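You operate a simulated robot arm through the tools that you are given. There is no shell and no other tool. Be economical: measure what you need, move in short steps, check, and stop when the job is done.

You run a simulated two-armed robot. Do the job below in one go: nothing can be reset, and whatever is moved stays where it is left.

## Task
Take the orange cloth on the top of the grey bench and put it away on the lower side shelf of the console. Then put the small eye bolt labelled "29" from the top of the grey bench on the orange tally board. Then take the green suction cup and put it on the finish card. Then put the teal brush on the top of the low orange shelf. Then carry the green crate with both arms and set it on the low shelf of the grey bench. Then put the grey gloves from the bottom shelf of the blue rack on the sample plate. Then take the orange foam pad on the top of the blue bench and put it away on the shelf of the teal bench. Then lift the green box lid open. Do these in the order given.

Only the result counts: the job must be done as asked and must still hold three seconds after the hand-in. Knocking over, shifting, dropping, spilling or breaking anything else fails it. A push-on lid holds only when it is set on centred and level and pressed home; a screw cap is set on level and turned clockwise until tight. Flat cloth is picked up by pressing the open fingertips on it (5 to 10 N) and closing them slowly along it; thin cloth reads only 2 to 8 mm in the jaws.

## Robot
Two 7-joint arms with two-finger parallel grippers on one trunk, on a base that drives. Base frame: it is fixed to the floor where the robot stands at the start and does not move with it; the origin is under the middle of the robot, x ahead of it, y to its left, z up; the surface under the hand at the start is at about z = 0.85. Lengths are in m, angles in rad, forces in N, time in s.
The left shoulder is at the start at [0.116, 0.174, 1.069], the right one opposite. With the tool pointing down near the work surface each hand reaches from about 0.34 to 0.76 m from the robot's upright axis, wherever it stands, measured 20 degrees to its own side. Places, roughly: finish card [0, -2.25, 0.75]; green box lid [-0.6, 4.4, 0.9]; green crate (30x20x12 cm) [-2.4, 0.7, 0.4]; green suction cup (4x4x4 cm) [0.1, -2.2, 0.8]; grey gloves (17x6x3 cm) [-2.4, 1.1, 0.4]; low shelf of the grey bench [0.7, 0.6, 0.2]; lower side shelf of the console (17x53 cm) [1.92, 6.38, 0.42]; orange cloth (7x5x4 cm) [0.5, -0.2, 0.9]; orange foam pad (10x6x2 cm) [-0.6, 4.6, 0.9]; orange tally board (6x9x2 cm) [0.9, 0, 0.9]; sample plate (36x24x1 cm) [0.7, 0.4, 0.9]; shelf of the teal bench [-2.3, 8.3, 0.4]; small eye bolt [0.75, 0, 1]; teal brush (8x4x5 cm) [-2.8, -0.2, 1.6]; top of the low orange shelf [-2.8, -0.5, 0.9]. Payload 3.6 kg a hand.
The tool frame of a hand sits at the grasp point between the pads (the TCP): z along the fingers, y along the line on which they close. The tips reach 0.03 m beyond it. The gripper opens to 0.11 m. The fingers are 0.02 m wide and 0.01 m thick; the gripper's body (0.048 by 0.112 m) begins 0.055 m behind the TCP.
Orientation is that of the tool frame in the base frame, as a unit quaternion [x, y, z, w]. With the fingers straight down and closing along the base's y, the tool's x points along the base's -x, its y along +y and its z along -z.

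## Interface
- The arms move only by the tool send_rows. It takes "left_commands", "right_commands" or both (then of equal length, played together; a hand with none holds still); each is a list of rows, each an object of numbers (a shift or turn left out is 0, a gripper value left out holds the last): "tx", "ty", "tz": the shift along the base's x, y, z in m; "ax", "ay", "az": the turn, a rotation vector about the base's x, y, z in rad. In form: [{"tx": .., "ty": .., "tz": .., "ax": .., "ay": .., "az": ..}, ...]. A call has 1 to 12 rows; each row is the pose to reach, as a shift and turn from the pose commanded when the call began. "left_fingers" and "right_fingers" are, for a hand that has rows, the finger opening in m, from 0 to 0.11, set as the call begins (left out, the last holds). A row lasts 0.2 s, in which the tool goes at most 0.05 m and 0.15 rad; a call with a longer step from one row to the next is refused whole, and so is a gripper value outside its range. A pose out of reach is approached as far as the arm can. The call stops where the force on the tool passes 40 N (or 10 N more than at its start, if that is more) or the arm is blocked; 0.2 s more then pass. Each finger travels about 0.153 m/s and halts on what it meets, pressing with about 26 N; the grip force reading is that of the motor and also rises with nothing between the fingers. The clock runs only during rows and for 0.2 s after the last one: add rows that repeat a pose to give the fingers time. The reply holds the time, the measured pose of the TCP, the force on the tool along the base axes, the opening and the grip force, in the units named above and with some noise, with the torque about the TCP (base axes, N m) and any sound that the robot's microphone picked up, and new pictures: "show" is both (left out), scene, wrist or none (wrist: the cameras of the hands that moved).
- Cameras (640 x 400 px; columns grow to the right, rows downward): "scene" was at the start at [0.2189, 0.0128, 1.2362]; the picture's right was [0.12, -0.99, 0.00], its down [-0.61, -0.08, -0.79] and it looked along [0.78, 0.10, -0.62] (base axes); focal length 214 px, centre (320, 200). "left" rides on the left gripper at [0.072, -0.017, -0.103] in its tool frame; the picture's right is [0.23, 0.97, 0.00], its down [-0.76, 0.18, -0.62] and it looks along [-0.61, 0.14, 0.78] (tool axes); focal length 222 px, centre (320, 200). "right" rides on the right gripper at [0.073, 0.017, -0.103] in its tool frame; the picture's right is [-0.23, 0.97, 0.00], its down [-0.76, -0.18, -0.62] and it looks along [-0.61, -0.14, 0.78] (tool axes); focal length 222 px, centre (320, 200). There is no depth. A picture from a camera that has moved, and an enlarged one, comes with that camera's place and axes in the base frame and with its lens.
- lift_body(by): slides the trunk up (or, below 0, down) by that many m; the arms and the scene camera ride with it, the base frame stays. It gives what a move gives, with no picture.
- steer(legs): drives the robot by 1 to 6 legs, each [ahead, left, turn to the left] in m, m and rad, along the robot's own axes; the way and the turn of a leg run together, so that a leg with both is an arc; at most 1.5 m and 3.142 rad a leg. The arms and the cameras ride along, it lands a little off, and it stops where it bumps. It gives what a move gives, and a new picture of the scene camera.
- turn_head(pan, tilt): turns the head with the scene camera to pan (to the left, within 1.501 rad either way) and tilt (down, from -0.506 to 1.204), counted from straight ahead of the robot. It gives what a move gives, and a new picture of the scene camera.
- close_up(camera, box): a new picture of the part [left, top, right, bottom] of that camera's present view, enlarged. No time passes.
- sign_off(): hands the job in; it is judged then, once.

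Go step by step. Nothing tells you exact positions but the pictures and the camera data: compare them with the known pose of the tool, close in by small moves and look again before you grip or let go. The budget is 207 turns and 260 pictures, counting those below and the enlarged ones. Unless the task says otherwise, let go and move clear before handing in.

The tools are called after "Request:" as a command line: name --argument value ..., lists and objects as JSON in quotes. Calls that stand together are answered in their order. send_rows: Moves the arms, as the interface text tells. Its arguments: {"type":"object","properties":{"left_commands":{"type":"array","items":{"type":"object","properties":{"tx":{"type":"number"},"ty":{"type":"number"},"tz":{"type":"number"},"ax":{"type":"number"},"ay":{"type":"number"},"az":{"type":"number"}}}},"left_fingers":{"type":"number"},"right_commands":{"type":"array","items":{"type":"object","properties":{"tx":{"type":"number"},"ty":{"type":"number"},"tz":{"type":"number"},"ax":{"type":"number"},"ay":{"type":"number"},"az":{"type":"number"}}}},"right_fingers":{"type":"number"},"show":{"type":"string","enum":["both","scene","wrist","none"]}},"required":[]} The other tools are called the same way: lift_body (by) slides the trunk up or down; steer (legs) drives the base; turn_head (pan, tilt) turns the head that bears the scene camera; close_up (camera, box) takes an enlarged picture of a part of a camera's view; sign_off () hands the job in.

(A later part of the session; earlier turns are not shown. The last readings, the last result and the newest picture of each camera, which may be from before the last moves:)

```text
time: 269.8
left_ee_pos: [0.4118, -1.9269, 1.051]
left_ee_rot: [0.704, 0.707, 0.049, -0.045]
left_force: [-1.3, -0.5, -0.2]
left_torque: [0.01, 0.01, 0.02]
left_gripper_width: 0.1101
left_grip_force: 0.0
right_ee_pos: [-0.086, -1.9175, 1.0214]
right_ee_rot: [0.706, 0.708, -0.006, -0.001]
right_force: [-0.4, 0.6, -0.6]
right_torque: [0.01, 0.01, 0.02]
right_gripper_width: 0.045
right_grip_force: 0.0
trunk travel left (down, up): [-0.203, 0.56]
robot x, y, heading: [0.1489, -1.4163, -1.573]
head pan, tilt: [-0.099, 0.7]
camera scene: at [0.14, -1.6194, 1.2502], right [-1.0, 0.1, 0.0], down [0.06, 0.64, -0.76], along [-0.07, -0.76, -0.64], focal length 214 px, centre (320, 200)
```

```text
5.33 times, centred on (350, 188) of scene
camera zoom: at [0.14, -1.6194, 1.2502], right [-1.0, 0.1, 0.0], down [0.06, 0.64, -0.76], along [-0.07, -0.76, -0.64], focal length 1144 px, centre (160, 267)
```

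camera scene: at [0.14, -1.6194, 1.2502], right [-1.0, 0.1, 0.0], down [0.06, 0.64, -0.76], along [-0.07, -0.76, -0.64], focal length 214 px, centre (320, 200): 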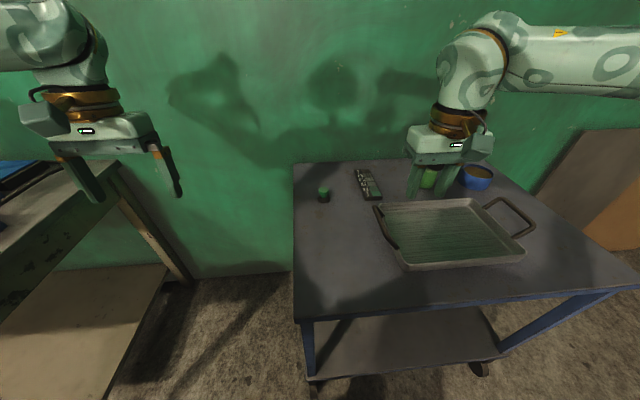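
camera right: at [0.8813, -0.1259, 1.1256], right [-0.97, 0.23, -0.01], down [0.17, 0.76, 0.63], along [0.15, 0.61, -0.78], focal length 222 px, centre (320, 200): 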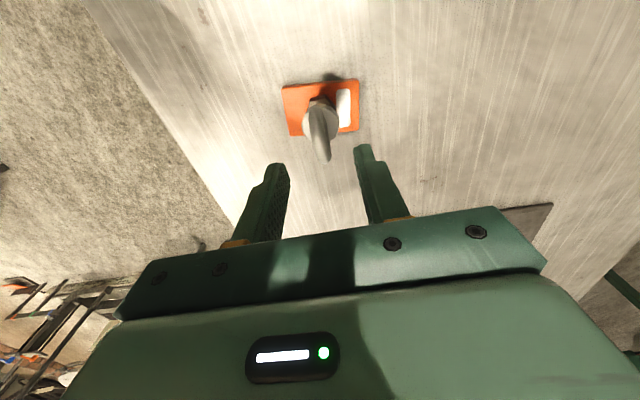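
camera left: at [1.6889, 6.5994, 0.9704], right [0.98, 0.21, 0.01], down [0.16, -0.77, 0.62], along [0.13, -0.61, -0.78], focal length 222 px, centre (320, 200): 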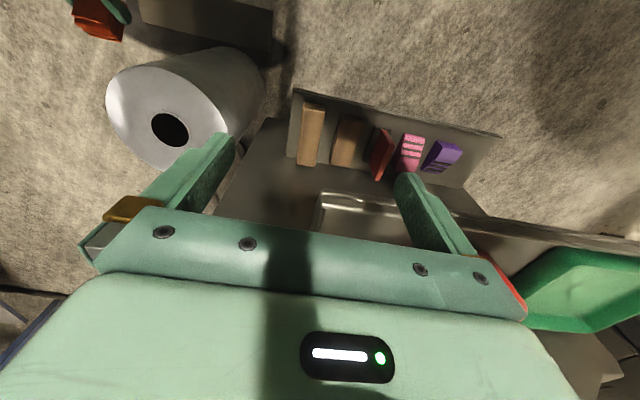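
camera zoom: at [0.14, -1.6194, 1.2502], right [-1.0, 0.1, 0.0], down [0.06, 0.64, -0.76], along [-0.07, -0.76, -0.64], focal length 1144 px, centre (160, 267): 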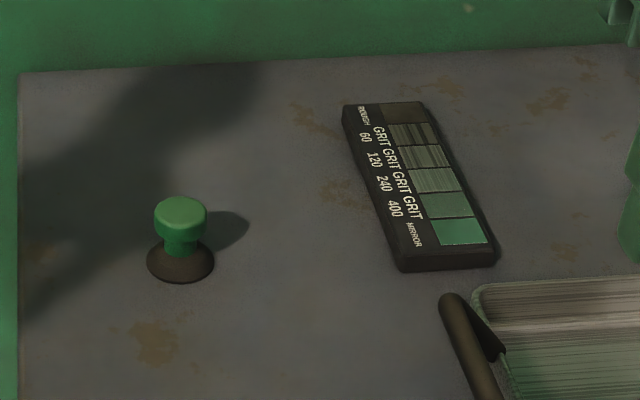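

The cup base is at about [0.075, -2.18], the cart top at about z 0.78, and the card centre near [-0.10, -2.24]. I'll lower the trunk for reach and bring the right hand over the cup.

Request:
lift_body --by -0.13

Request:
send_rows --right_commands '[{"tx": 0.03, "ty": -0.035, "tz": 0.01}, {"tx": 0.06, "ty": -0.07, "tz": 0.02}, {"tx": 0.09, "ty": -0.105, "tz": 0.02}, {"tx": 0.12, "ty": -0.14, "tz": 0.02}, {"tx": 0.14, "ty": -0.18, "tz": 0.02}, {"tx": 0.16, "ty": -0.22, "tz": 0.02}, {"tx": 0.16, "ty": -0.255, "tz": 0.02}]' --right_fingers 0.07 --show "both"

```text
time: 271.4
left_ee_pos: [0.4125, -1.926, 0.9212]
left_ee_rot: [0.704, 0.707, 0.048, -0.044]
left_force: [0.8, -0.2, 0.0]
left_torque: [-0.03, -0.02, 0.01]
left_gripper_width: 0.1102
left_grip_force: 0.0
right_ee_pos: [-0.0869, -1.9176, 0.8934]
right_ee_rot: [0.708, 0.706, -0.008, 0.0]
right_force: [-3.5, -8.6, 20.9]
right_torque: [-0.35, -0.53, -0.29]
right_gripper_width: 0.0427
right_grip_force: 0.1
trunk travel left (down, up): [-0.073, 0.69]
robot x, y, heading: [0.1479, -1.4087, -1.574]
head pan, tilt: [-0.099, 0.7]
```

```text
time: 273.0
left_ee_pos: [0.413, -1.9278, 0.9188]
left_ee_rot: [0.704, 0.707, 0.05, -0.046]
left_force: [0.4, 0.3, 0.0]
left_torque: [0.05, 0.03, -0.01]
left_gripper_width: 0.11
left_grip_force: 0.1
right_ee_pos: [0.0594, -2.108, 0.8834]
right_ee_rot: [0.71, 0.704, -0.007, 0.001]
right_force: [0.3, 0.0, -0.1]
right_torque: [0.05, 0.04, -0.01]
right_gripper_width: 0.0697
right_grip_force: 0.0
right hand out of reach, approached as far as the arm can: row 5, 6, 7
trunk travel left (down, up): [-0.073, 0.69]
robot x, y, heading: [0.1535, -1.4149, -1.57]
head pan, tilt: [-0.099, 0.7]
camera scene: at [0.1406, -1.6982, 1.1112], right [-1.0, 0.1, 0.0], down [0.06, 0.64, -0.76], along [-0.07, -0.76, -0.65], focal length 214 px, centre (320, 200)
camera right: at [0.0792, -2.0346, 0.9864], right [0.97, -0.23, -0.01], down [-0.18, -0.75, 0.63], along [-0.15, -0.61, -0.77], focal length 222 px, centre (320, 200)
```

scene: 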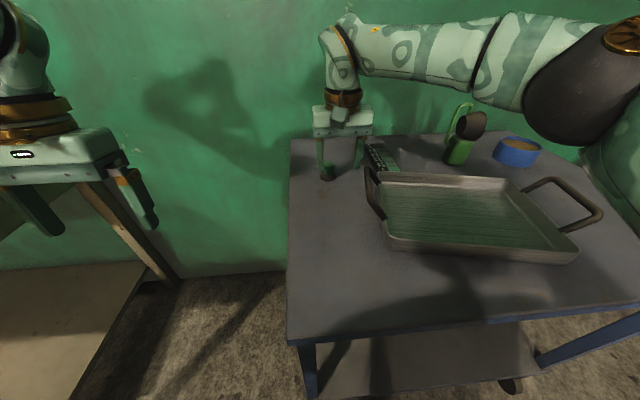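
right: 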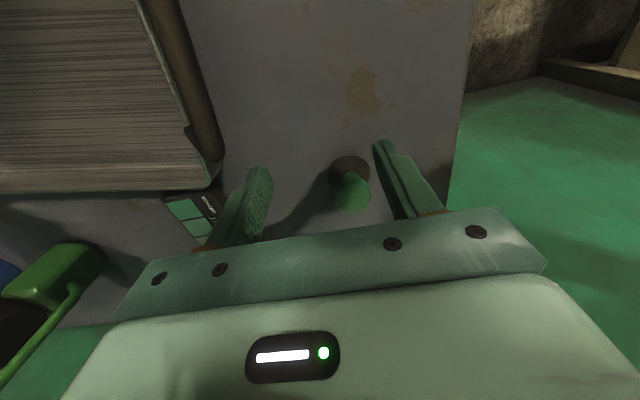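

The trunk drop pressed the right fingers on something near the tray. I'll check whether the tray moved.

Request:
close_up --camera "scene" --box '[280, 110, 640, 335]'

```text
1.78 times, centred on (460, 222) of scene
camera zoom: at [0.1406, -1.6982, 1.1112], right [-1.0, 0.1, 0.0], down [0.06, 0.64, -0.76], along [-0.07, -0.76, -0.65], focal length 381 px, centre (71, 160)
```

zoom: 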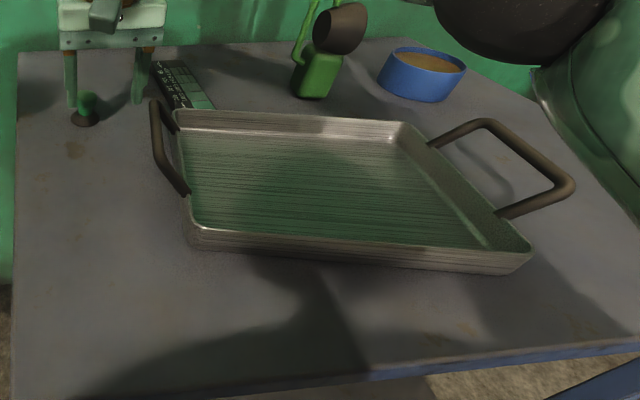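

The tray got dragged roughly 9 cm east and rotated, so I must restore it. I'll raise back to the earlier camera pose for a direct comparison with the earlier picture.

Request:
lift_body --by 0.13

Request:
send_rows --right_commands '[{"tx": 0.02, "tz": 0.01, "ty": 0.03}, {"tx": 0.05, "tz": 0.02, "ty": 0.07}, {"tx": 0.08, "tz": 0.02, "ty": 0.11}, {"tx": 0.08, "tz": 0.02, "ty": 0.15}]' --show "scene"

```text
time: 274.5
left_ee_pos: [0.4113, -1.9271, 1.0492]
left_ee_rot: [0.704, 0.707, 0.049, -0.046]
left_force: [0.3, -0.6, 0.4]
left_torque: [0.03, 0.02, -0.02]
left_gripper_width: 0.1101
left_grip_force: 0.0
right_ee_pos: [0.0595, -2.0515, 1.1111]
right_ee_rot: [0.707, 0.701, -0.069, 0.064]
right_force: [-0.3, 0.6, -0.2]
right_torque: [-0.01, 0.02, 0.01]
right_gripper_width: 0.0702
right_grip_force: 0.0
trunk travel left (down, up): [-0.203, 0.56]
robot x, y, heading: [0.1515, -1.4123, -1.572]
head pan, tilt: [-0.099, 0.7]
```

```text
refused: row 2 steps farther than a row can; nothing moved
```

Request:
send_rows --right_commands '[{"tx": 0.02, "ty": 0.02}, {"tx": 0.04, "ty": 0.05}, {"tx": 0.06, "ty": 0.08}, {"tx": 0.08, "ty": 0.11}]' --show "scene"

```text
time: 275.5
left_ee_pos: [0.4131, -1.9258, 1.0509]
left_ee_rot: [0.704, 0.707, 0.049, -0.045]
left_force: [0.2, 0.9, -1.0]
left_torque: [0.05, 0.01, 0.03]
left_gripper_width: 0.11
left_grip_force: 0.0
right_ee_pos: [0.1389, -1.9416, 1.1114]
right_ee_rot: [0.708, 0.7, -0.07, 0.064]
right_force: [0.3, 0.2, 0.1]
right_torque: [-0.03, -0.03, -0.02]
right_gripper_width: 0.0699
right_grip_force: 0.1
trunk travel left (down, up): [-0.203, 0.56]
robot x, y, heading: [0.1487, -1.4163, -1.572]
head pan, tilt: [-0.099, 0.7]
camera scene: at [0.1405, -1.6191, 1.2502], right [-1.0, 0.1, 0.0], down [0.06, 0.64, -0.76], along [-0.07, -0.76, -0.64], focal length 214 px, centre (320, 200)
```

scene: 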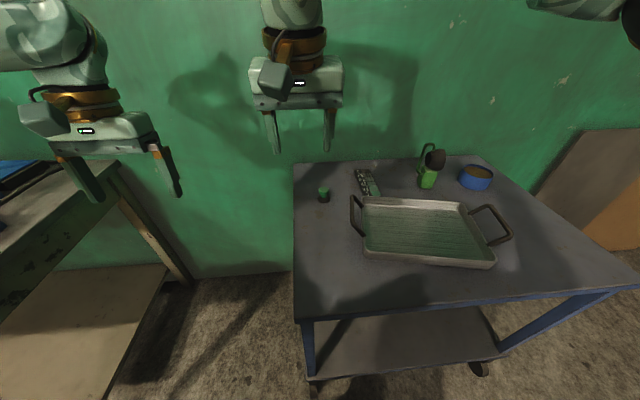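

The cup and card are untouched, but the tray moved by about (+0.09, -0.01) and rotated by about -11°. I'll grasp its left handle and carry it back, starting with the hand above the handle.

Request:
send_rows --right_commands '[{"tx": -0.03, "ty": -0.01, "tz": -0.02, "ax": 0.06, "az": -0.05}, {"tx": -0.06, "ty": -0.025, "tz": -0.045, "ax": 0.12, "az": -0.1}, {"tx": -0.09, "ty": -0.04, "tz": -0.07, "ax": 0.19, "az": -0.15}, {"tx": -0.125, "ty": -0.055, "tz": -0.09, "ax": 0.19, "az": -0.178}, {"tx": -0.125, "ty": -0.055, "tz": -0.12, "ax": 0.19, "az": -0.178}]' --right_fingers 0.07 --show "both"

```text
time: 276.7
left_ee_pos: [0.4112, -1.9283, 1.0495]
left_ee_rot: [0.704, 0.707, 0.049, -0.046]
left_force: [-0.4, -1.2, -0.9]
left_torque: [0.01, 0.01, -0.01]
left_gripper_width: 0.11
left_grip_force: 0.1
right_ee_pos: [0.0131, -1.9963, 0.9905]
right_ee_rot: [0.769, 0.639, -0.01, -0.009]
right_force: [1.5, 0.2, 0.2]
right_torque: [0.01, -0.02, 0.02]
right_gripper_width: 0.0699
right_grip_force: 0.0
trunk travel left (down, up): [-0.203, 0.56]
robot x, y, heading: [0.1489, -1.4101, -1.571]
head pan, tilt: [-0.099, 0.7]
camera scene: at [0.1404, -1.6201, 1.25], right [-1.0, 0.1, 0.0], down [0.06, 0.64, -0.76], along [-0.07, -0.76, -0.65], focal length 214 px, centre (320, 200)
camera right: at [0.0473, -1.9281, 1.0954], right [0.92, -0.4, -0.03], down [-0.3, -0.72, 0.63], along [-0.27, -0.57, -0.78], focal length 222 px, centre (320, 200)
```

scene: 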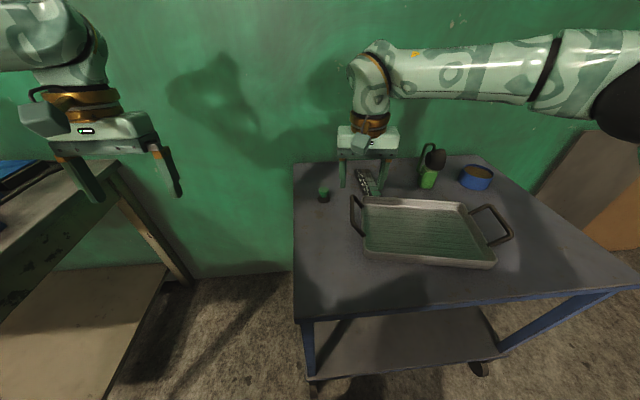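
right: 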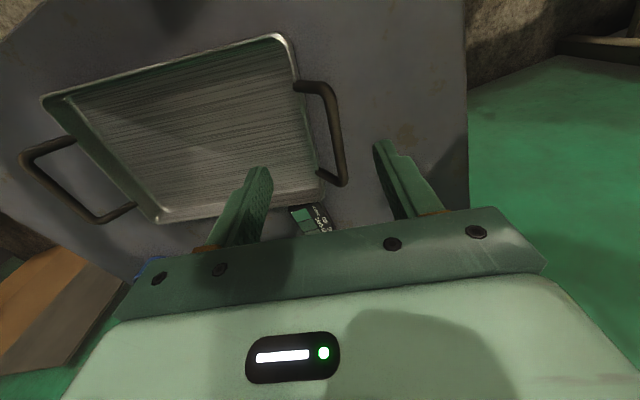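

Request:
send_rows --right_commands '[{"tx": 0.002, "ty": -0.012, "tz": -0.03}, {"tx": 0.004, "ty": -0.024, "tz": -0.065}]' --right_fingers 0.045 --show "wrist"

```text
time: 277.3
left_ee_pos: [0.4122, -1.926, 1.0492]
left_ee_rot: [0.704, 0.707, 0.05, -0.046]
left_force: [0.0, -0.3, 0.9]
left_torque: [0.0, 0.02, -0.01]
left_gripper_width: 0.11
left_grip_force: 0.0
right_ee_pos: [0.0193, -2.0193, 0.9252]
right_ee_rot: [0.77, 0.638, -0.008, -0.01]
right_force: [0.7, 1.0, -0.1]
right_torque: [0.02, 0.05, 0.04]
right_gripper_width: 0.0451
right_grip_force: 0.1
trunk travel left (down, up): [-0.203, 0.56]
robot x, y, heading: [0.1511, -1.4131, -1.572]
head pan, tilt: [-0.099, 0.7]
camera right: at [0.0516, -1.9513, 1.0291], right [0.92, -0.4, -0.02], down [-0.3, -0.72, 0.63], along [-0.27, -0.57, -0.78], focal length 222 px, centre (320, 200)
```

right: 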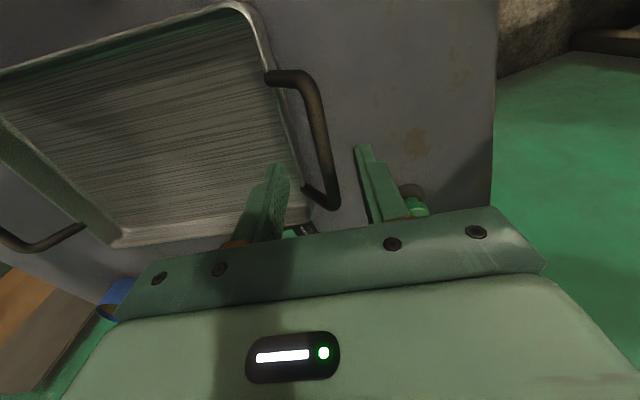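

Request:
send_rows --right_commands '[{"tz": -0.03}, {"tz": -0.057}]' --show "wrist"

Request:
send_rows --right_commands '[{"tz": 0}, {"tz": 0}, {"tz": 0}]' --right_fingers 0.0 --show "wrist"

```text
time: 277.9
left_ee_pos: [0.4116, -1.9273, 1.051]
left_ee_rot: [0.704, 0.707, 0.049, -0.045]
left_force: [-0.4, -0.1, 0.2]
left_torque: [0.0, 0.01, -0.03]
left_gripper_width: 0.1098
left_grip_force: 0.0
right_ee_pos: [0.0192, -2.0196, 0.8712]
right_ee_rot: [0.77, 0.639, -0.008, -0.009]
right_force: [0.8, 0.0, 0.1]
right_torque: [-0.03, -0.02, 0.01]
right_gripper_width: 0.0449
right_grip_force: 0.0
trunk travel left (down, up): [-0.203, 0.56]
robot x, y, heading: [0.1504, -1.4103, -1.57]
head pan, tilt: [-0.099, 0.7]
camera right: at [0.0518, -1.9516, 0.9739], right [0.92, -0.4, -0.02], down [-0.3, -0.72, 0.63], along [-0.27, -0.57, -0.78], focal length 222 px, centre (320, 200)
```

right: 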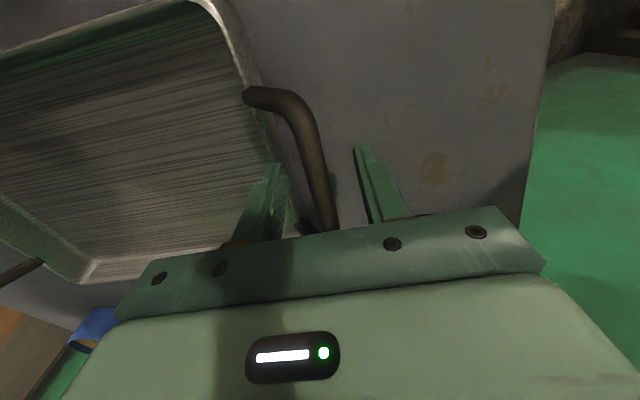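

```text
time: 278.7
left_ee_pos: [0.4136, -1.9265, 1.0509]
left_ee_rot: [0.703, 0.708, 0.048, -0.045]
left_force: [-0.3, 0.6, 0.2]
left_torque: [0.0, 0.0, 0.04]
left_gripper_width: 0.1098
left_grip_force: 0.0
right_ee_pos: [0.0192, -2.0175, 0.8701]
right_ee_rot: [0.769, 0.639, -0.009, -0.009]
right_force: [-0.3, 1.8, 0.8]
right_torque: [-0.23, 0.03, -0.43]
right_gripper_width: 0.0119
right_grip_force: 25.5
trunk travel left (down, up): [-0.203, 0.56]
robot x, y, heading: [0.151, -1.4126, -1.568]
head pan, tilt: [-0.099, 0.7]
camera right: at [0.0517, -1.9513, 0.9741], right [0.92, -0.4, -0.02], down [-0.3, -0.72, 0.63], along [-0.27, -0.57, -0.78], focal length 222 px, centre (320, 200)
```

right: 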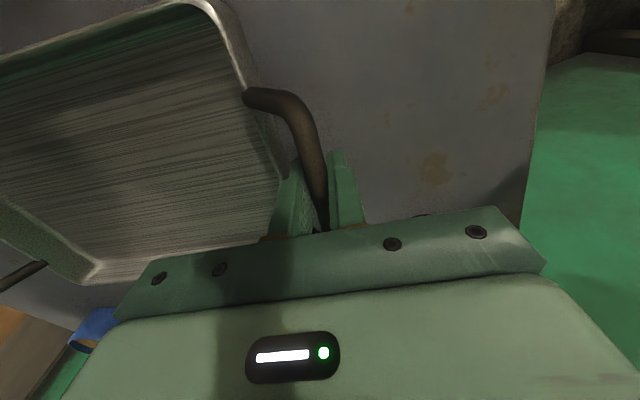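

I have the handle. I'll slide the tray back by (-0.078, +0.048) with +0.197 rad of yaw.

Request:
send_rows --right_commands '[{"tx": -0.01, "ty": 0.006, "az": 0.025}, {"tx": -0.02, "ty": 0.012, "az": 0.05}, {"tx": -0.03, "ty": 0.018, "az": 0.075}, {"tx": -0.039, "ty": 0.024, "az": 0.1}, {"tx": -0.049, "ty": 0.03, "az": 0.125}, {"tx": -0.059, "ty": 0.036, "az": 0.15}, {"tx": -0.068, "ty": 0.042, "az": 0.175}, {"tx": -0.0777, "ty": 0.048, "az": 0.197}, {"tx": -0.0777, "ty": 0.048, "az": 0.197}]' --show "scene"

```text
time: 280.7
left_ee_pos: [0.413, -1.9269, 1.0506]
left_ee_rot: [0.703, 0.708, 0.048, -0.045]
left_force: [-0.2, -0.6, 0.2]
left_torque: [0.03, -0.01, 0.02]
left_gripper_width: 0.11
left_grip_force: 0.0
right_ee_pos: [-0.0589, -1.9725, 0.8707]
right_ee_rot: [0.703, 0.711, -0.01, -0.008]
right_force: [2.9, -1.2, 7.0]
right_torque: [-0.14, 0.03, -0.17]
right_gripper_width: 0.0116
right_grip_force: 26.0
trunk travel left (down, up): [-0.203, 0.56]
robot x, y, heading: [0.15, -1.4142, -1.571]
head pan, tilt: [-0.099, 0.7]
camera scene: at [0.1405, -1.619, 1.2503], right [-1.0, 0.1, 0.0], down [0.06, 0.64, -0.76], along [-0.07, -0.76, -0.64], focal length 214 px, centre (320, 200)
```

scene: 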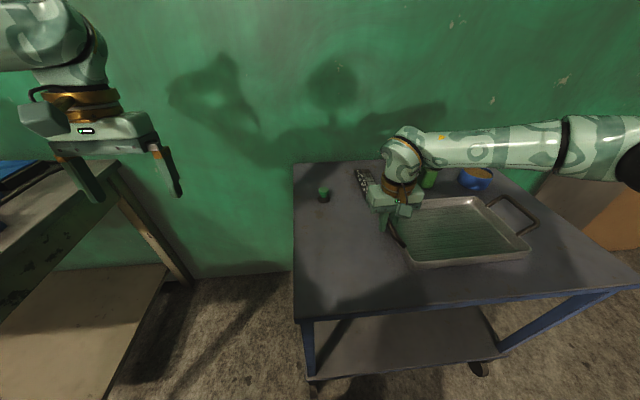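

I'll release and compare using the same zoom box as before.

Request:
send_rows --right_commands '[{"tz": 0}, {"tz": 0}]' --right_fingers 0.035 --show "none"

Request:
send_rows --right_commands '[{"tz": 0.04}, {"tz": 0.08}, {"tz": 0.12}, {"tz": 0.12, "tx": 0.05}, {"tz": 0.12, "tx": 0.1}, {"tz": 0.12, "tx": 0.14}]' --show "scene"

Request:
close_up --camera "scene" --box '[290, 150, 410, 225]'

```text
time: 281.3
left_ee_pos: [0.4114, -1.927, 1.0502]
left_ee_rot: [0.703, 0.708, 0.048, -0.045]
left_force: [0.3, 0.6, -0.4]
left_torque: [0.04, 0.0, 0.01]
left_gripper_width: 0.1102
left_grip_force: 0.0
right_ee_pos: [-0.0602, -1.9716, 0.8687]
right_ee_rot: [0.703, 0.712, -0.009, -0.009]
right_force: [-0.3, 0.7, -0.3]
right_torque: [0.01, -0.06, -0.01]
right_gripper_width: 0.0351
right_grip_force: 0.1
trunk travel left (down, up): [-0.203, 0.56]
robot x, y, heading: [0.1499, -1.4127, -1.57]
head pan, tilt: [-0.099, 0.7]
```

```text
time: 282.7
left_ee_pos: [0.4134, -1.9279, 1.05]
left_ee_rot: [0.704, 0.707, 0.05, -0.046]
left_force: [0.1, -0.3, 0.2]
left_torque: [0.03, 0.0, 0.01]
left_gripper_width: 0.11
left_grip_force: 0.1
right_ee_pos: [0.0794, -1.9735, 0.99]
right_ee_rot: [0.703, 0.711, -0.009, -0.008]
right_force: [0.4, 0.9, 0.4]
right_torque: [0.02, 0.04, 0.02]
right_gripper_width: 0.035
right_grip_force: 0.1
trunk travel left (down, up): [-0.203, 0.56]
robot x, y, heading: [0.1498, -1.4116, -1.568]
head pan, tilt: [-0.099, 0.7]
camera scene: at [0.141, -1.6198, 1.2501], right [-1.0, 0.1, 0.0], down [0.06, 0.64, -0.76], along [-0.07, -0.76, -0.64], focal length 214 px, centre (320, 200)
```

scene: 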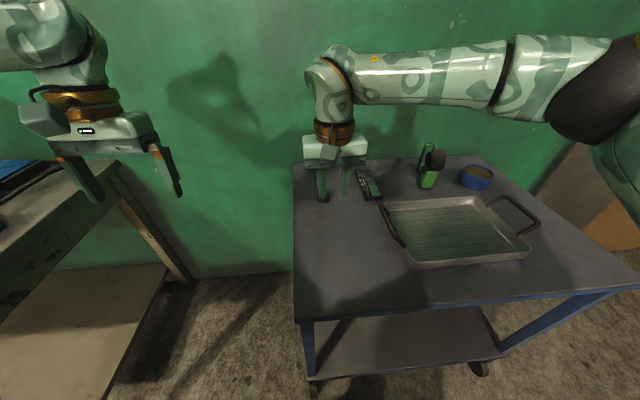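

```text
5.33 times, centred on (350, 188) of scene
camera zoom: at [0.141, -1.6198, 1.2501], right [-1.0, 0.1, 0.0], down [0.06, 0.64, -0.76], along [-0.07, -0.76, -0.64], focal length 1144 px, centre (160, 267)
```

zoom: 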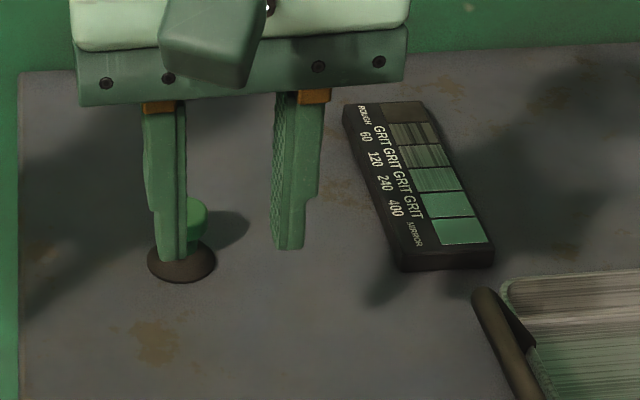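

The tray is now within about 1.6 cm. I'll regrasp it once and correct by (+0.016, +0.006).

Request:
send_rows --right_commands '[{"tx": -0.045}, {"tx": -0.09}, {"tx": -0.1395, "ty": 0.002}, {"tx": -0.1395, "ty": 0.002, "tz": -0.04}, {"tx": -0.1395, "ty": 0.002, "tz": -0.08}, {"tx": -0.1395, "ty": 0.002, "tz": -0.12}]' --show "none"

Request:
send_rows --right_commands '[{"tx": 0}, {"tx": 0}, {"tx": 0}, {"tx": 0.008, "ty": 0.003}, {"tx": 0.016, "ty": 0.006}, {"tx": 0.016, "ty": 0.006}]' --right_fingers 0.0 --show "none"

Request:
send_rows --right_commands '[{"tz": 0}, {"tz": 0}, {"tz": 0.04}, {"tz": 0.08}, {"tz": 0.12}, {"tz": 0.12, "tx": 0.04}, {"tz": 0.12, "tx": 0.08}]' --right_fingers 0.035 --show "none"

Request:
close_up --camera "scene" --box '[290, 150, 410, 225]'

```text
time: 284.1
left_ee_pos: [0.412, -1.9274, 1.0493]
left_ee_rot: [0.704, 0.707, 0.049, -0.046]
left_force: [-0.3, -0.4, 0.5]
left_torque: [-0.02, -0.01, 0.0]
left_gripper_width: 0.1102
left_grip_force: 0.1
right_ee_pos: [-0.0627, -1.9696, 0.868]
right_ee_rot: [0.703, 0.711, -0.009, -0.008]
right_force: [-1.0, 0.8, -0.5]
right_torque: [0.01, -0.03, 0.02]
right_gripper_width: 0.0351
right_grip_force: 0.2
trunk travel left (down, up): [-0.203, 0.56]
robot x, y, heading: [0.1514, -1.4133, -1.569]
head pan, tilt: [-0.099, 0.7]
```

```text
time: 285.5
left_ee_pos: [0.4129, -1.9269, 1.0511]
left_ee_rot: [0.703, 0.708, 0.049, -0.045]
left_force: [0.6, -0.6, -0.7]
left_torque: [0.02, -0.03, -0.01]
left_gripper_width: 0.11
left_grip_force: 0.0
right_ee_pos: [-0.0466, -1.9639, 0.8686]
right_ee_rot: [0.702, 0.712, -0.009, -0.009]
right_force: [-1.1, 0.5, -0.1]
right_torque: [-0.29, 0.0, -0.02]
right_gripper_width: 0.0115
right_grip_force: 25.2
trunk travel left (down, up): [-0.203, 0.56]
robot x, y, heading: [0.1513, -1.4117, -1.572]
head pan, tilt: [-0.099, 0.7]
```

```text
time: 287.1
left_ee_pos: [0.413, -1.9261, 1.0505]
left_ee_rot: [0.704, 0.707, 0.049, -0.045]
left_force: [0.1, -0.2, -0.1]
left_torque: [-0.02, 0.01, 0.01]
left_gripper_width: 0.1101
left_grip_force: 0.1
right_ee_pos: [0.0386, -1.9638, 0.9895]
right_ee_rot: [0.703, 0.711, -0.01, -0.009]
right_force: [0.0, -0.2, 0.5]
right_torque: [0.03, 0.04, 0.01]
right_gripper_width: 0.0349
right_grip_force: 0.0
trunk travel left (down, up): [-0.203, 0.56]
robot x, y, heading: [0.146, -1.4112, -1.572]
head pan, tilt: [-0.099, 0.7]
```

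```text
5.33 times, centred on (350, 188) of scene
camera zoom: at [0.1407, -1.6194, 1.2501], right [-1.0, 0.1, 0.0], down [0.06, 0.64, -0.76], along [-0.07, -0.76, -0.64], focal length 1144 px, centre (160, 267)
```

zoom: 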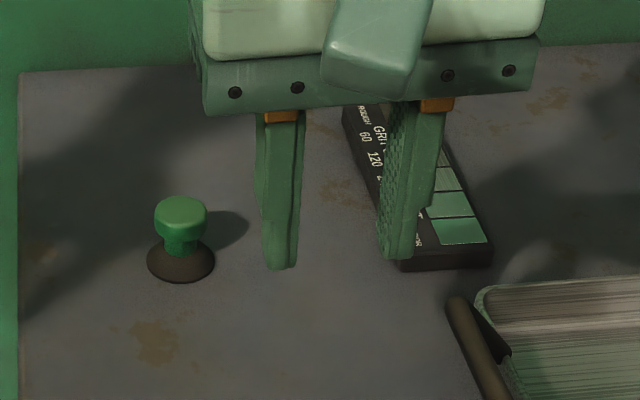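

The tray is back within a few mm. Now for the cup: I'll shift the base a little, then tilt the hand outward and bring it over the cup before lowering the trunk.

Request:
steer --legs '[[0.015, -0.08, 0]]'

Request:
send_rows --right_commands '[{"tx": 0.03, "ty": -0.02, "ax": -0.1}, {"tx": 0.06, "ty": -0.04, "ax": -0.2}, {"tx": 0.09, "ty": -0.06, "ax": -0.3}, {"tx": 0.118, "ty": -0.08, "ax": -0.4}, {"tx": 0.118, "ty": -0.1, "ax": -0.5}]' --right_fingers 0.06 --show "wrist"

```text
time: 288.2
left_ee_pos: [0.3296, -1.9412, 1.0512]
left_ee_rot: [0.705, 0.706, 0.049, -0.044]
left_force: [0.2, 0.3, -0.1]
left_torque: [0.0, -0.02, 0.0]
left_gripper_width: 0.1099
left_grip_force: 0.0
right_ee_pos: [-0.044, -1.9787, 0.9892]
right_ee_rot: [0.703, 0.711, -0.009, -0.009]
right_force: [0.6, -0.1, 0.0]
right_torque: [0.01, -0.04, -0.02]
right_gripper_width: 0.0349
right_grip_force: 0.1
trunk travel left (down, up): [-0.203, 0.56]
robot x, y, heading: [0.0674, -1.4257, -1.569]
head pan, tilt: [-0.099, 0.7]
camera scene: at [0.058, -1.6351, 1.2501], right [-1.0, 0.1, 0.0], down [0.06, 0.64, -0.76], along [-0.07, -0.76, -0.64], focal length 214 px, centre (320, 200)
```

scene: 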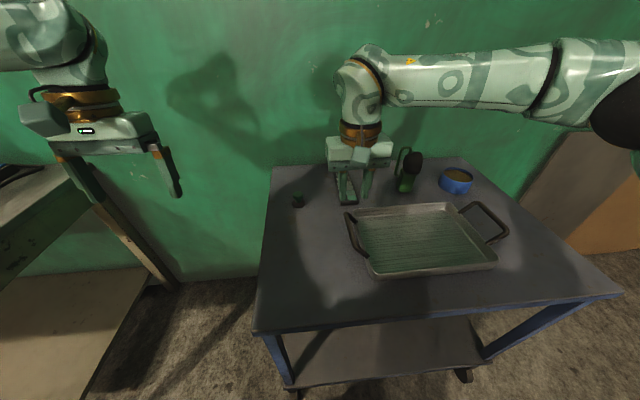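

```text
time: 289.4
left_ee_pos: [0.3309, -1.9423, 1.0506]
left_ee_rot: [0.705, 0.707, 0.049, -0.045]
left_force: [0.5, -0.7, 0.3]
left_torque: [-0.01, 0.01, -0.02]
left_gripper_width: 0.1101
left_grip_force: 0.1
right_ee_pos: [0.0742, -2.0775, 0.9887]
right_ee_rot: [0.683, 0.686, -0.186, 0.167]
right_force: [0.3, 0.1, -0.1]
right_torque: [0.0, 0.03, -0.03]
right_gripper_width: 0.0602
right_grip_force: 0.1
trunk travel left (down, up): [-0.203, 0.56]
robot x, y, heading: [0.0657, -1.4288, -1.571]
head pan, tilt: [-0.099, 0.7]
camera right: at [0.0939, -1.9646, 1.0446], right [0.98, -0.2, 0.08], down [-0.15, -0.37, 0.92], along [-0.15, -0.91, -0.39], focal length 222 px, centre (320, 200)
```

right: 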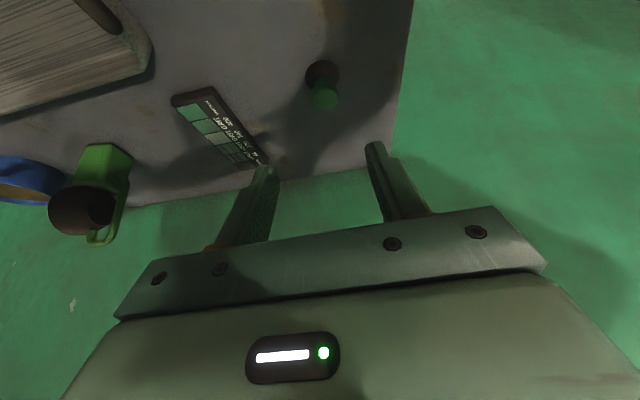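

Request:
lift_body --by -0.14

Request:
send_rows --right_commands '[{"ty": -0.03}, {"ty": -0.05, "tx": 0.002}]' --show "wrist"

```text
time: 291.1
left_ee_pos: [0.3309, -1.942, 0.9113]
left_ee_rot: [0.704, 0.707, 0.048, -0.045]
left_force: [-0.3, -0.9, 0.3]
left_torque: [0.0, 0.0, 0.03]
left_gripper_width: 0.1102
left_grip_force: 0.0
right_ee_pos: [0.0743, -2.0788, 0.8494]
right_ee_rot: [0.683, 0.686, -0.186, 0.167]
right_force: [-0.1, 0.5, -0.1]
right_torque: [0.01, -0.03, -0.01]
right_gripper_width: 0.0601
right_grip_force: 0.1
trunk travel left (down, up): [-0.063, 0.7]
robot x, y, heading: [0.0683, -1.4305, -1.568]
head pan, tilt: [-0.099, 0.7]
```

```text
time: 291.7
left_ee_pos: [0.3314, -1.9431, 0.9112]
left_ee_rot: [0.704, 0.707, 0.049, -0.046]
left_force: [0.3, 0.2, -0.5]
left_torque: [0.04, 0.0, -0.03]
left_gripper_width: 0.1101
left_grip_force: 0.1
right_ee_pos: [0.0771, -2.1295, 0.8475]
right_ee_rot: [0.683, 0.687, -0.185, 0.166]
right_force: [0.3, -0.5, -0.6]
right_torque: [0.02, 0.0, 0.08]
right_gripper_width: 0.0596
right_grip_force: 0.1
trunk travel left (down, up): [-0.063, 0.7]
robot x, y, heading: [0.0688, -1.4271, -1.565]
head pan, tilt: [-0.099, 0.7]
camera right: at [0.0968, -2.0164, 0.9049], right [0.98, -0.2, 0.08], down [-0.15, -0.37, 0.92], along [-0.15, -0.91, -0.39], focal length 222 px, centre (320, 200)
```

right: 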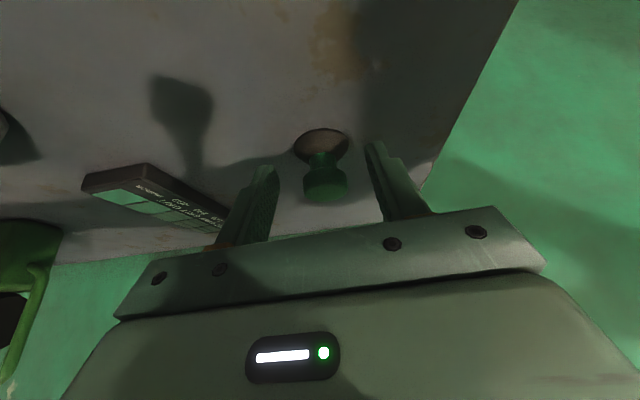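

Request:
send_rows --right_commands '[{"ty": -0.03, "tx": -0.002, "tz": -0.008}, {"ty": -0.053, "tx": -0.002, "tz": -0.022}, {"ty": -0.053, "tx": -0.002, "tz": -0.024}]' --show "wrist"

```text
time: 292.5
left_ee_pos: [0.3307, -1.9379, 0.9138]
left_ee_rot: [0.705, 0.707, 0.046, -0.043]
left_force: [-0.7, 0.2, 0.0]
left_torque: [-0.01, -0.02, -0.03]
left_gripper_width: 0.1098
left_grip_force: 0.2
right_ee_pos: [0.0774, -2.1799, 0.8319]
right_ee_rot: [0.682, 0.687, -0.187, 0.17]
right_force: [0.2, 18.1, 29.1]
right_torque: [0.42, -0.94, 0.59]
right_gripper_width: 0.0593
right_grip_force: 0.1
trunk travel left (down, up): [-0.063, 0.7]
robot x, y, heading: [0.0719, -1.4283, -1.572]
head pan, tilt: [-0.099, 0.7]
camera right: at [0.0956, -2.0655, 0.8869], right [0.98, -0.2, 0.09], down [-0.16, -0.36, 0.92], along [-0.15, -0.91, -0.38], focal length 222 px, centre (320, 200)
```

right: 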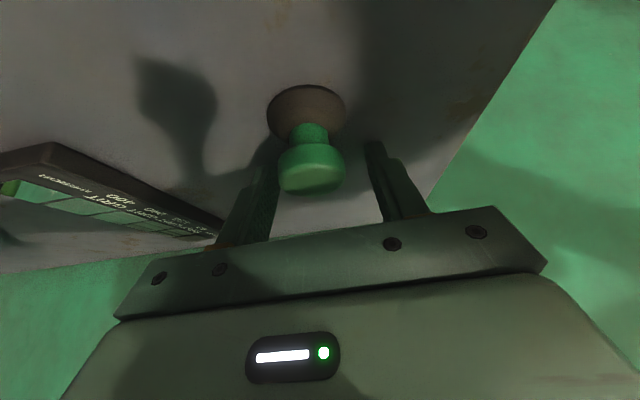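

I touched the cart top, which is actually at z≈0.80, so the cup is at about [0.079, -2.15]. I'll raise and pull back accordingly.

Request:
send_rows --right_commands '[{"tz": 0.026, "ty": 0.01}, {"tz": 0.028, "ty": 0.033, "tx": 0.003}, {"tz": 0.026, "ty": 0.035, "tx": 0.003}]' --show "wrist"

```text
time: 293.3
left_ee_pos: [0.3315, -1.942, 0.9099]
left_ee_rot: [0.705, 0.706, 0.049, -0.046]
left_force: [0.2, -0.1, 0.6]
left_torque: [0.02, 0.0, 0.03]
left_gripper_width: 0.1099
left_grip_force: 0.0
right_ee_pos: [0.0792, -2.1486, 0.8509]
right_ee_rot: [0.683, 0.686, -0.185, 0.167]
right_force: [-0.4, -0.4, -0.1]
right_torque: [-0.02, 0.01, 0.0]
right_gripper_width: 0.06
right_grip_force: 0.0
trunk travel left (down, up): [-0.063, 0.7]
robot x, y, heading: [0.0738, -1.4319, -1.57]
head pan, tilt: [-0.099, 0.7]
camera right: at [0.098, -2.0347, 0.9073], right [0.98, -0.2, 0.08], down [-0.15, -0.37, 0.92], along [-0.16, -0.91, -0.39], focal length 222 px, centre (320, 200)
```

right: 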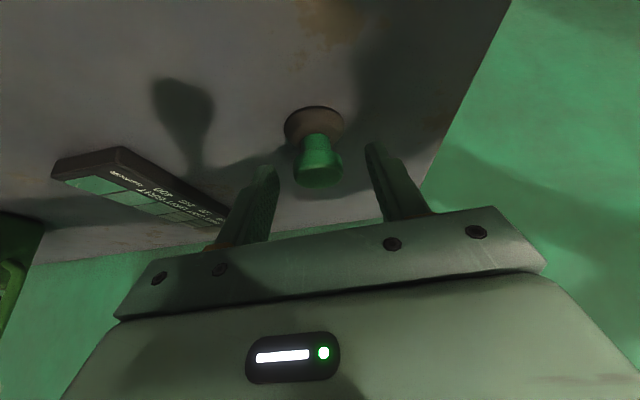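

Request:
send_rows --right_commands '[{"tz": -0.002}, {"tz": -0.003}, {"tz": -0.003}, {"tz": -0.003}]' --right_fingers 0.0 --show "wrist"

```text
time: 294.3
left_ee_pos: [0.3304, -1.9424, 0.9113]
left_ee_rot: [0.705, 0.706, 0.049, -0.046]
left_force: [0.3, 0.3, -0.3]
left_torque: [-0.01, 0.0, -0.03]
left_gripper_width: 0.1099
left_grip_force: 0.0
right_ee_pos: [0.0782, -2.1476, 0.8524]
right_ee_rot: [0.683, 0.686, -0.186, 0.168]
right_force: [-1.4, -7.5, 18.8]
right_torque: [-0.53, -0.26, -0.16]
right_gripper_width: 0.03
right_grip_force: 26.4
trunk travel left (down, up): [-0.063, 0.7]
robot x, y, heading: [0.0703, -1.4269, -1.573]
head pan, tilt: [-0.099, 0.7]
camera right: at [0.0976, -2.034, 0.9065], right [0.98, -0.2, 0.08], down [-0.15, -0.36, 0.92], along [-0.15, -0.91, -0.39], focal length 222 px, centre (320, 200)
```

right: 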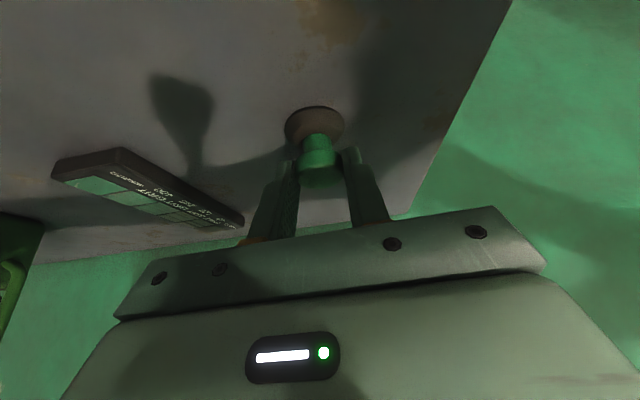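

Gripped at 30 mm. I'll lift and move over the near half of the finish card.

Request:
send_rows --right_commands '[{"tz": 0.03}, {"tz": 0.06}, {"tx": -0.04, "ty": -0.008, "tz": 0.06}, {"tx": -0.08, "ty": -0.016, "tz": 0.06}, {"tx": -0.12, "ty": -0.024, "tz": 0.06}, {"tx": -0.1645, "ty": -0.032, "tz": 0.06}]' --show "both"

```text
time: 295.7
left_ee_pos: [0.3311, -1.943, 0.911]
left_ee_rot: [0.704, 0.707, 0.05, -0.046]
left_force: [0.0, 0.6, -0.1]
left_torque: [-0.01, -0.02, 0.02]
left_gripper_width: 0.11
left_grip_force: 0.2
right_ee_pos: [-0.088, -2.18, 0.9073]
right_ee_rot: [0.683, 0.687, -0.185, 0.166]
right_force: [-0.3, -0.2, 0.1]
right_torque: [-0.02, -0.03, 0.04]
right_gripper_width: 0.0297
right_grip_force: 25.6
trunk travel left (down, up): [-0.063, 0.7]
robot x, y, heading: [0.069, -1.4271, -1.567]
head pan, tilt: [-0.099, 0.7]
camera scene: at [0.0591, -1.7185, 1.1009], right [-1.0, 0.1, 0.0], down [0.06, 0.64, -0.76], along [-0.07, -0.76, -0.64], focal length 214 px, centre (320, 200)
camera right: at [-0.068, -2.0668, 0.9632], right [0.98, -0.2, 0.08], down [-0.15, -0.37, 0.92], along [-0.15, -0.91, -0.39], focal length 222 px, centre (320, 200)
```

scene: 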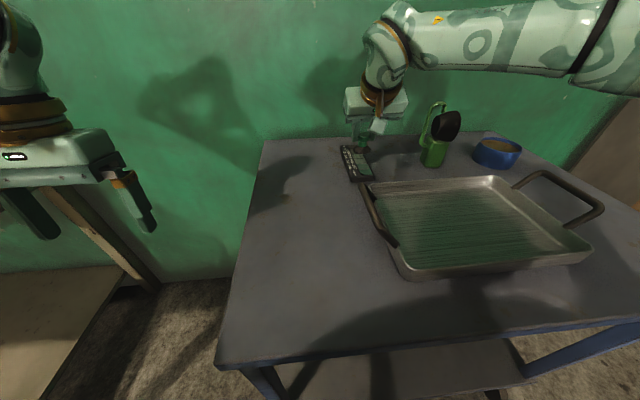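
right: 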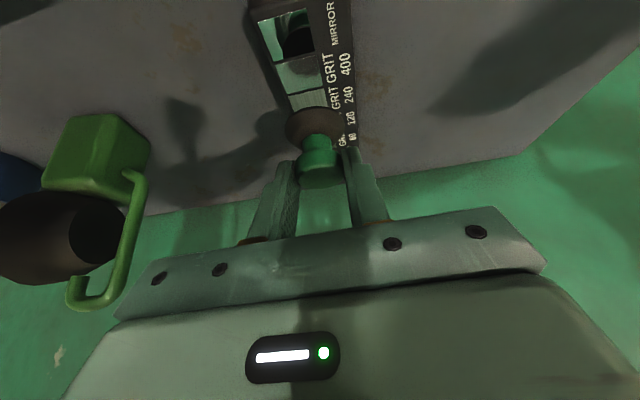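

Request:
send_rows --right_commands '[{"tx": 0.004, "tz": -0.02}, {"tx": 0.004, "tz": -0.032}]' --show "wrist"

Request:
send_rows --right_commands '[{"tz": -0.004}, {"tz": -0.008}, {"tz": -0.012}]' --show "none"

```text
time: 296.3
left_ee_pos: [0.3313, -1.9421, 0.9105]
left_ee_rot: [0.704, 0.707, 0.049, -0.046]
left_force: [-0.2, -0.3, 1.1]
left_torque: [-0.03, 0.02, 0.0]
left_gripper_width: 0.11
left_grip_force: 0.0
right_ee_pos: [-0.0824, -2.1771, 0.8749]
right_ee_rot: [0.684, 0.686, -0.185, 0.165]
right_force: [-0.5, 0.4, -0.1]
right_torque: [0.01, 0.0, 0.04]
right_gripper_width: 0.0299
right_grip_force: 25.7
trunk travel left (down, up): [-0.063, 0.7]
robot x, y, heading: [0.0664, -1.4303, -1.574]
head pan, tilt: [-0.099, 0.7]
camera right: at [-0.0634, -2.0652, 0.9317], right [0.98, -0.2, 0.08], down [-0.15, -0.37, 0.92], along [-0.15, -0.91, -0.39], focal length 222 px, centre (320, 200)
```

right: 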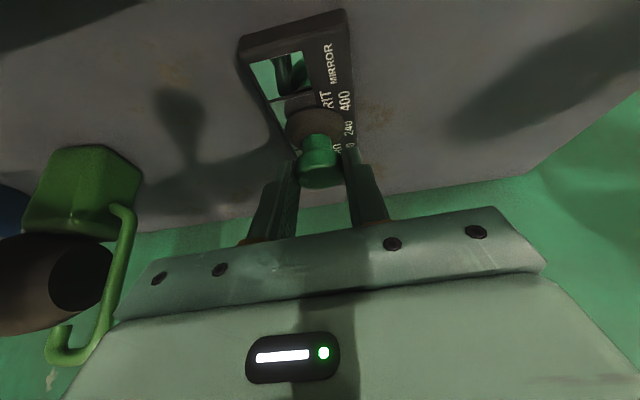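

```text
time: 297.1
left_ee_pos: [0.3309, -1.9405, 0.9116]
left_ee_rot: [0.704, 0.707, 0.049, -0.045]
left_force: [-0.4, -0.1, 0.1]
left_torque: [0.01, 0.0, -0.02]
left_gripper_width: 0.1102
left_grip_force: 0.1
right_ee_pos: [-0.0837, -2.1778, 0.866]
right_ee_rot: [0.683, 0.686, -0.186, 0.168]
right_force: [-2.1, -3.4, 14.7]
right_torque: [-0.31, -0.16, -0.06]
right_gripper_width: 0.0299
right_grip_force: 26.0
trunk travel left (down, up): [-0.063, 0.7]
robot x, y, heading: [0.0669, -1.4291, -1.567]
head pan, tilt: [-0.099, 0.7]
```

Contact with the card. I'll release and retreat upward.

Request:
send_rows --right_commands '[{"tz": 0.002}, {"tz": 0.003}, {"tz": 0.003}]' --right_fingers 0.055 --show "none"

Request:
send_rows --right_commands '[{"tz": 0.03, "ty": 0.01}, {"tz": 0.065, "ty": 0.02}, {"tz": 0.1, "ty": 0.03}, {"tz": 0.12, "ty": 0.06}]' --show "both"

```text
time: 297.9
left_ee_pos: [0.3312, -1.9431, 0.9108]
left_ee_rot: [0.705, 0.706, 0.048, -0.045]
left_force: [-0.4, -0.3, 0.2]
left_torque: [0.01, -0.03, 0.0]
left_gripper_width: 0.1102
left_grip_force: 0.0
right_ee_pos: [-0.0827, -2.1787, 0.8672]
right_ee_rot: [0.684, 0.686, -0.185, 0.165]
right_force: [0.7, -0.4, 0.4]
right_torque: [-0.01, -0.03, -0.03]
right_gripper_width: 0.0549
right_grip_force: 0.0
trunk travel left (down, up): [-0.063, 0.7]
robot x, y, heading: [0.0698, -1.4247, -1.572]
head pan, tilt: [-0.099, 0.7]
```

```text
time: 298.9
left_ee_pos: [0.3323, -1.9417, 0.9119]
left_ee_rot: [0.704, 0.707, 0.048, -0.045]
left_force: [-0.8, -0.4, 0.6]
left_torque: [-0.04, 0.02, 0.0]
left_gripper_width: 0.1101
left_grip_force: 0.1
right_ee_pos: [-0.0815, -2.1194, 0.9876]
right_ee_rot: [0.684, 0.686, -0.185, 0.166]
right_force: [-0.6, -0.1, 0.5]
right_torque: [-0.02, 0.0, 0.02]
right_gripper_width: 0.0551
right_grip_force: 0.2
trunk travel left (down, up): [-0.063, 0.7]
robot x, y, heading: [0.0675, -1.4287, -1.569]
head pan, tilt: [-0.099, 0.7]
camera scene: at [0.0594, -1.7178, 1.1012], right [-1.0, 0.1, 0.0], down [0.06, 0.64, -0.76], along [-0.07, -0.76, -0.64], focal length 214 px, centre (320, 200)
camera right: at [-0.0624, -2.0063, 1.0428], right [0.98, -0.2, 0.08], down [-0.15, -0.37, 0.92], along [-0.15, -0.91, -0.39], focal length 222 px, centre (320, 200)
```

scene: 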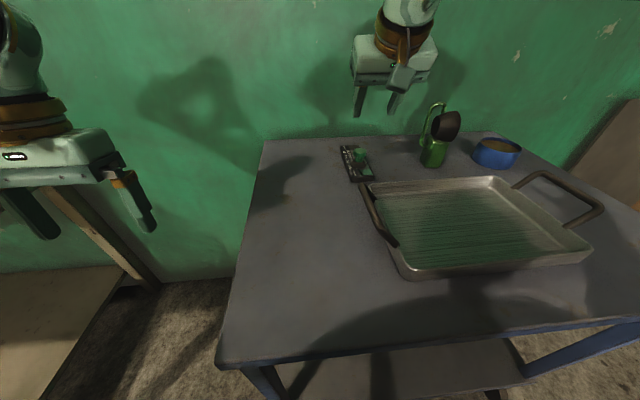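
right: 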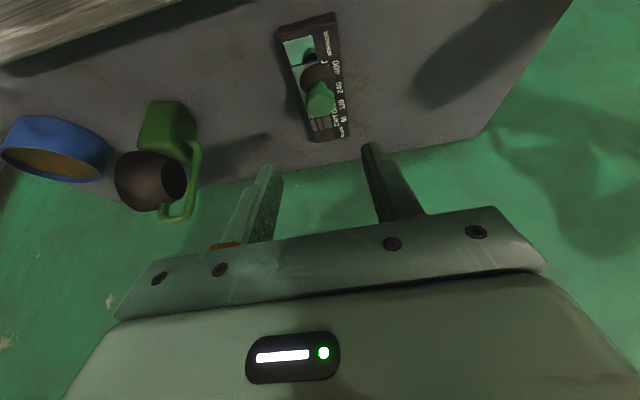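

The suction cup is on the finish card. Next is the teal brush high on the west wall, so I'll raise the trunk, back away and drive west.

Request:
lift_body --by 0.14

Request:
steer --legs '[[-0.6, 0, 0], [0, 0, -1.571], [1.5, 0, 0], [0, -0.55, 0]]'

Request:
turn_head --pan 0 --tilt 0.0

```text
time: 300.6
left_ee_pos: [0.331, -1.9429, 1.0505]
left_ee_rot: [0.704, 0.707, 0.05, -0.046]
left_force: [-0.3, 0.6, 0.2]
left_torque: [-0.01, 0.01, 0.01]
left_gripper_width: 0.1101
left_grip_force: 0.1
right_ee_pos: [-0.0826, -2.1202, 1.1261]
right_ee_rot: [0.684, 0.686, -0.185, 0.166]
right_force: [-0.5, -0.9, -0.7]
right_torque: [0.01, 0.01, 0.0]
right_gripper_width: 0.0551
right_grip_force: 0.1
trunk travel left (down, up): [-0.203, 0.56]
robot x, y, heading: [0.07, -1.4285, -1.574]
head pan, tilt: [-0.099, 0.7]
```

```text
time: 317.6
left_ee_pos: [-1.9511, -0.5355, 1.0507]
left_ee_rot: [0.998, 0.001, 0.066, 0.003]
left_force: [-0.4, -0.8, -0.2]
left_torque: [-0.02, 0.01, 0.02]
left_gripper_width: 0.1099
left_grip_force: 0.0
right_ee_pos: [-2.1282, -0.1203, 1.127]
right_ee_rot: [0.969, 0.002, -0.248, -0.014]
right_force: [-0.3, -1.2, 0.1]
right_torque: [0.03, -0.01, 0.01]
right_gripper_width: 0.055
right_grip_force: 0.1
trunk travel left (down, up): [-0.203, 0.56]
robot x, y, heading: [-1.4346, -0.2751, 3.142]
head pan, tilt: [-0.099, 0.7]
camera scene: at [-1.6465, -0.2619, 1.2501], right [0.1, 0.99, 0.0], down [0.64, -0.07, -0.76], along [-0.76, 0.08, -0.64], focal length 214 px, centre (320, 200)
```

scene: 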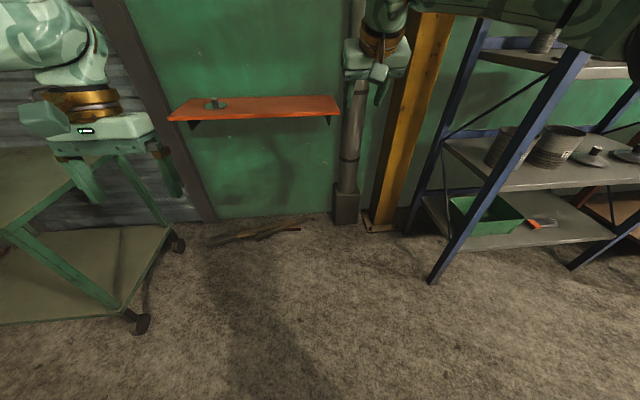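

```text
time: 318.6
left_ee_pos: [-1.9512, -0.5336, 1.0512]
left_ee_rot: [0.998, 0.001, 0.066, 0.003]
left_force: [-0.3, -0.4, -0.2]
left_torque: [-0.02, 0.0, 0.0]
left_gripper_width: 0.11
left_grip_force: 0.1
right_ee_pos: [-2.1276, -0.1201, 1.1258]
right_ee_rot: [0.969, 0.001, -0.248, -0.014]
right_force: [-0.9, -0.1, -0.4]
right_torque: [0.01, -0.04, 0.01]
right_gripper_width: 0.0549
right_grip_force: 0.0
trunk travel left (down, up): [-0.203, 0.56]
robot x, y, heading: [-1.4345, -0.2745, 3.145]
head pan, tilt: [0.0, 0.0]
camera scene: at [-1.6521, -0.271, 1.3139], right [0.0, 1.0, 0.0], down [0.0, 0.0, -1.0], along [-1.0, 0.0, 0.0], focal length 214 px, centre (320, 200)
```

scene: 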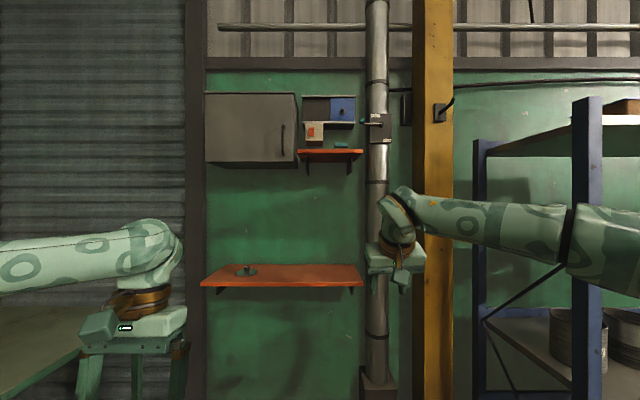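

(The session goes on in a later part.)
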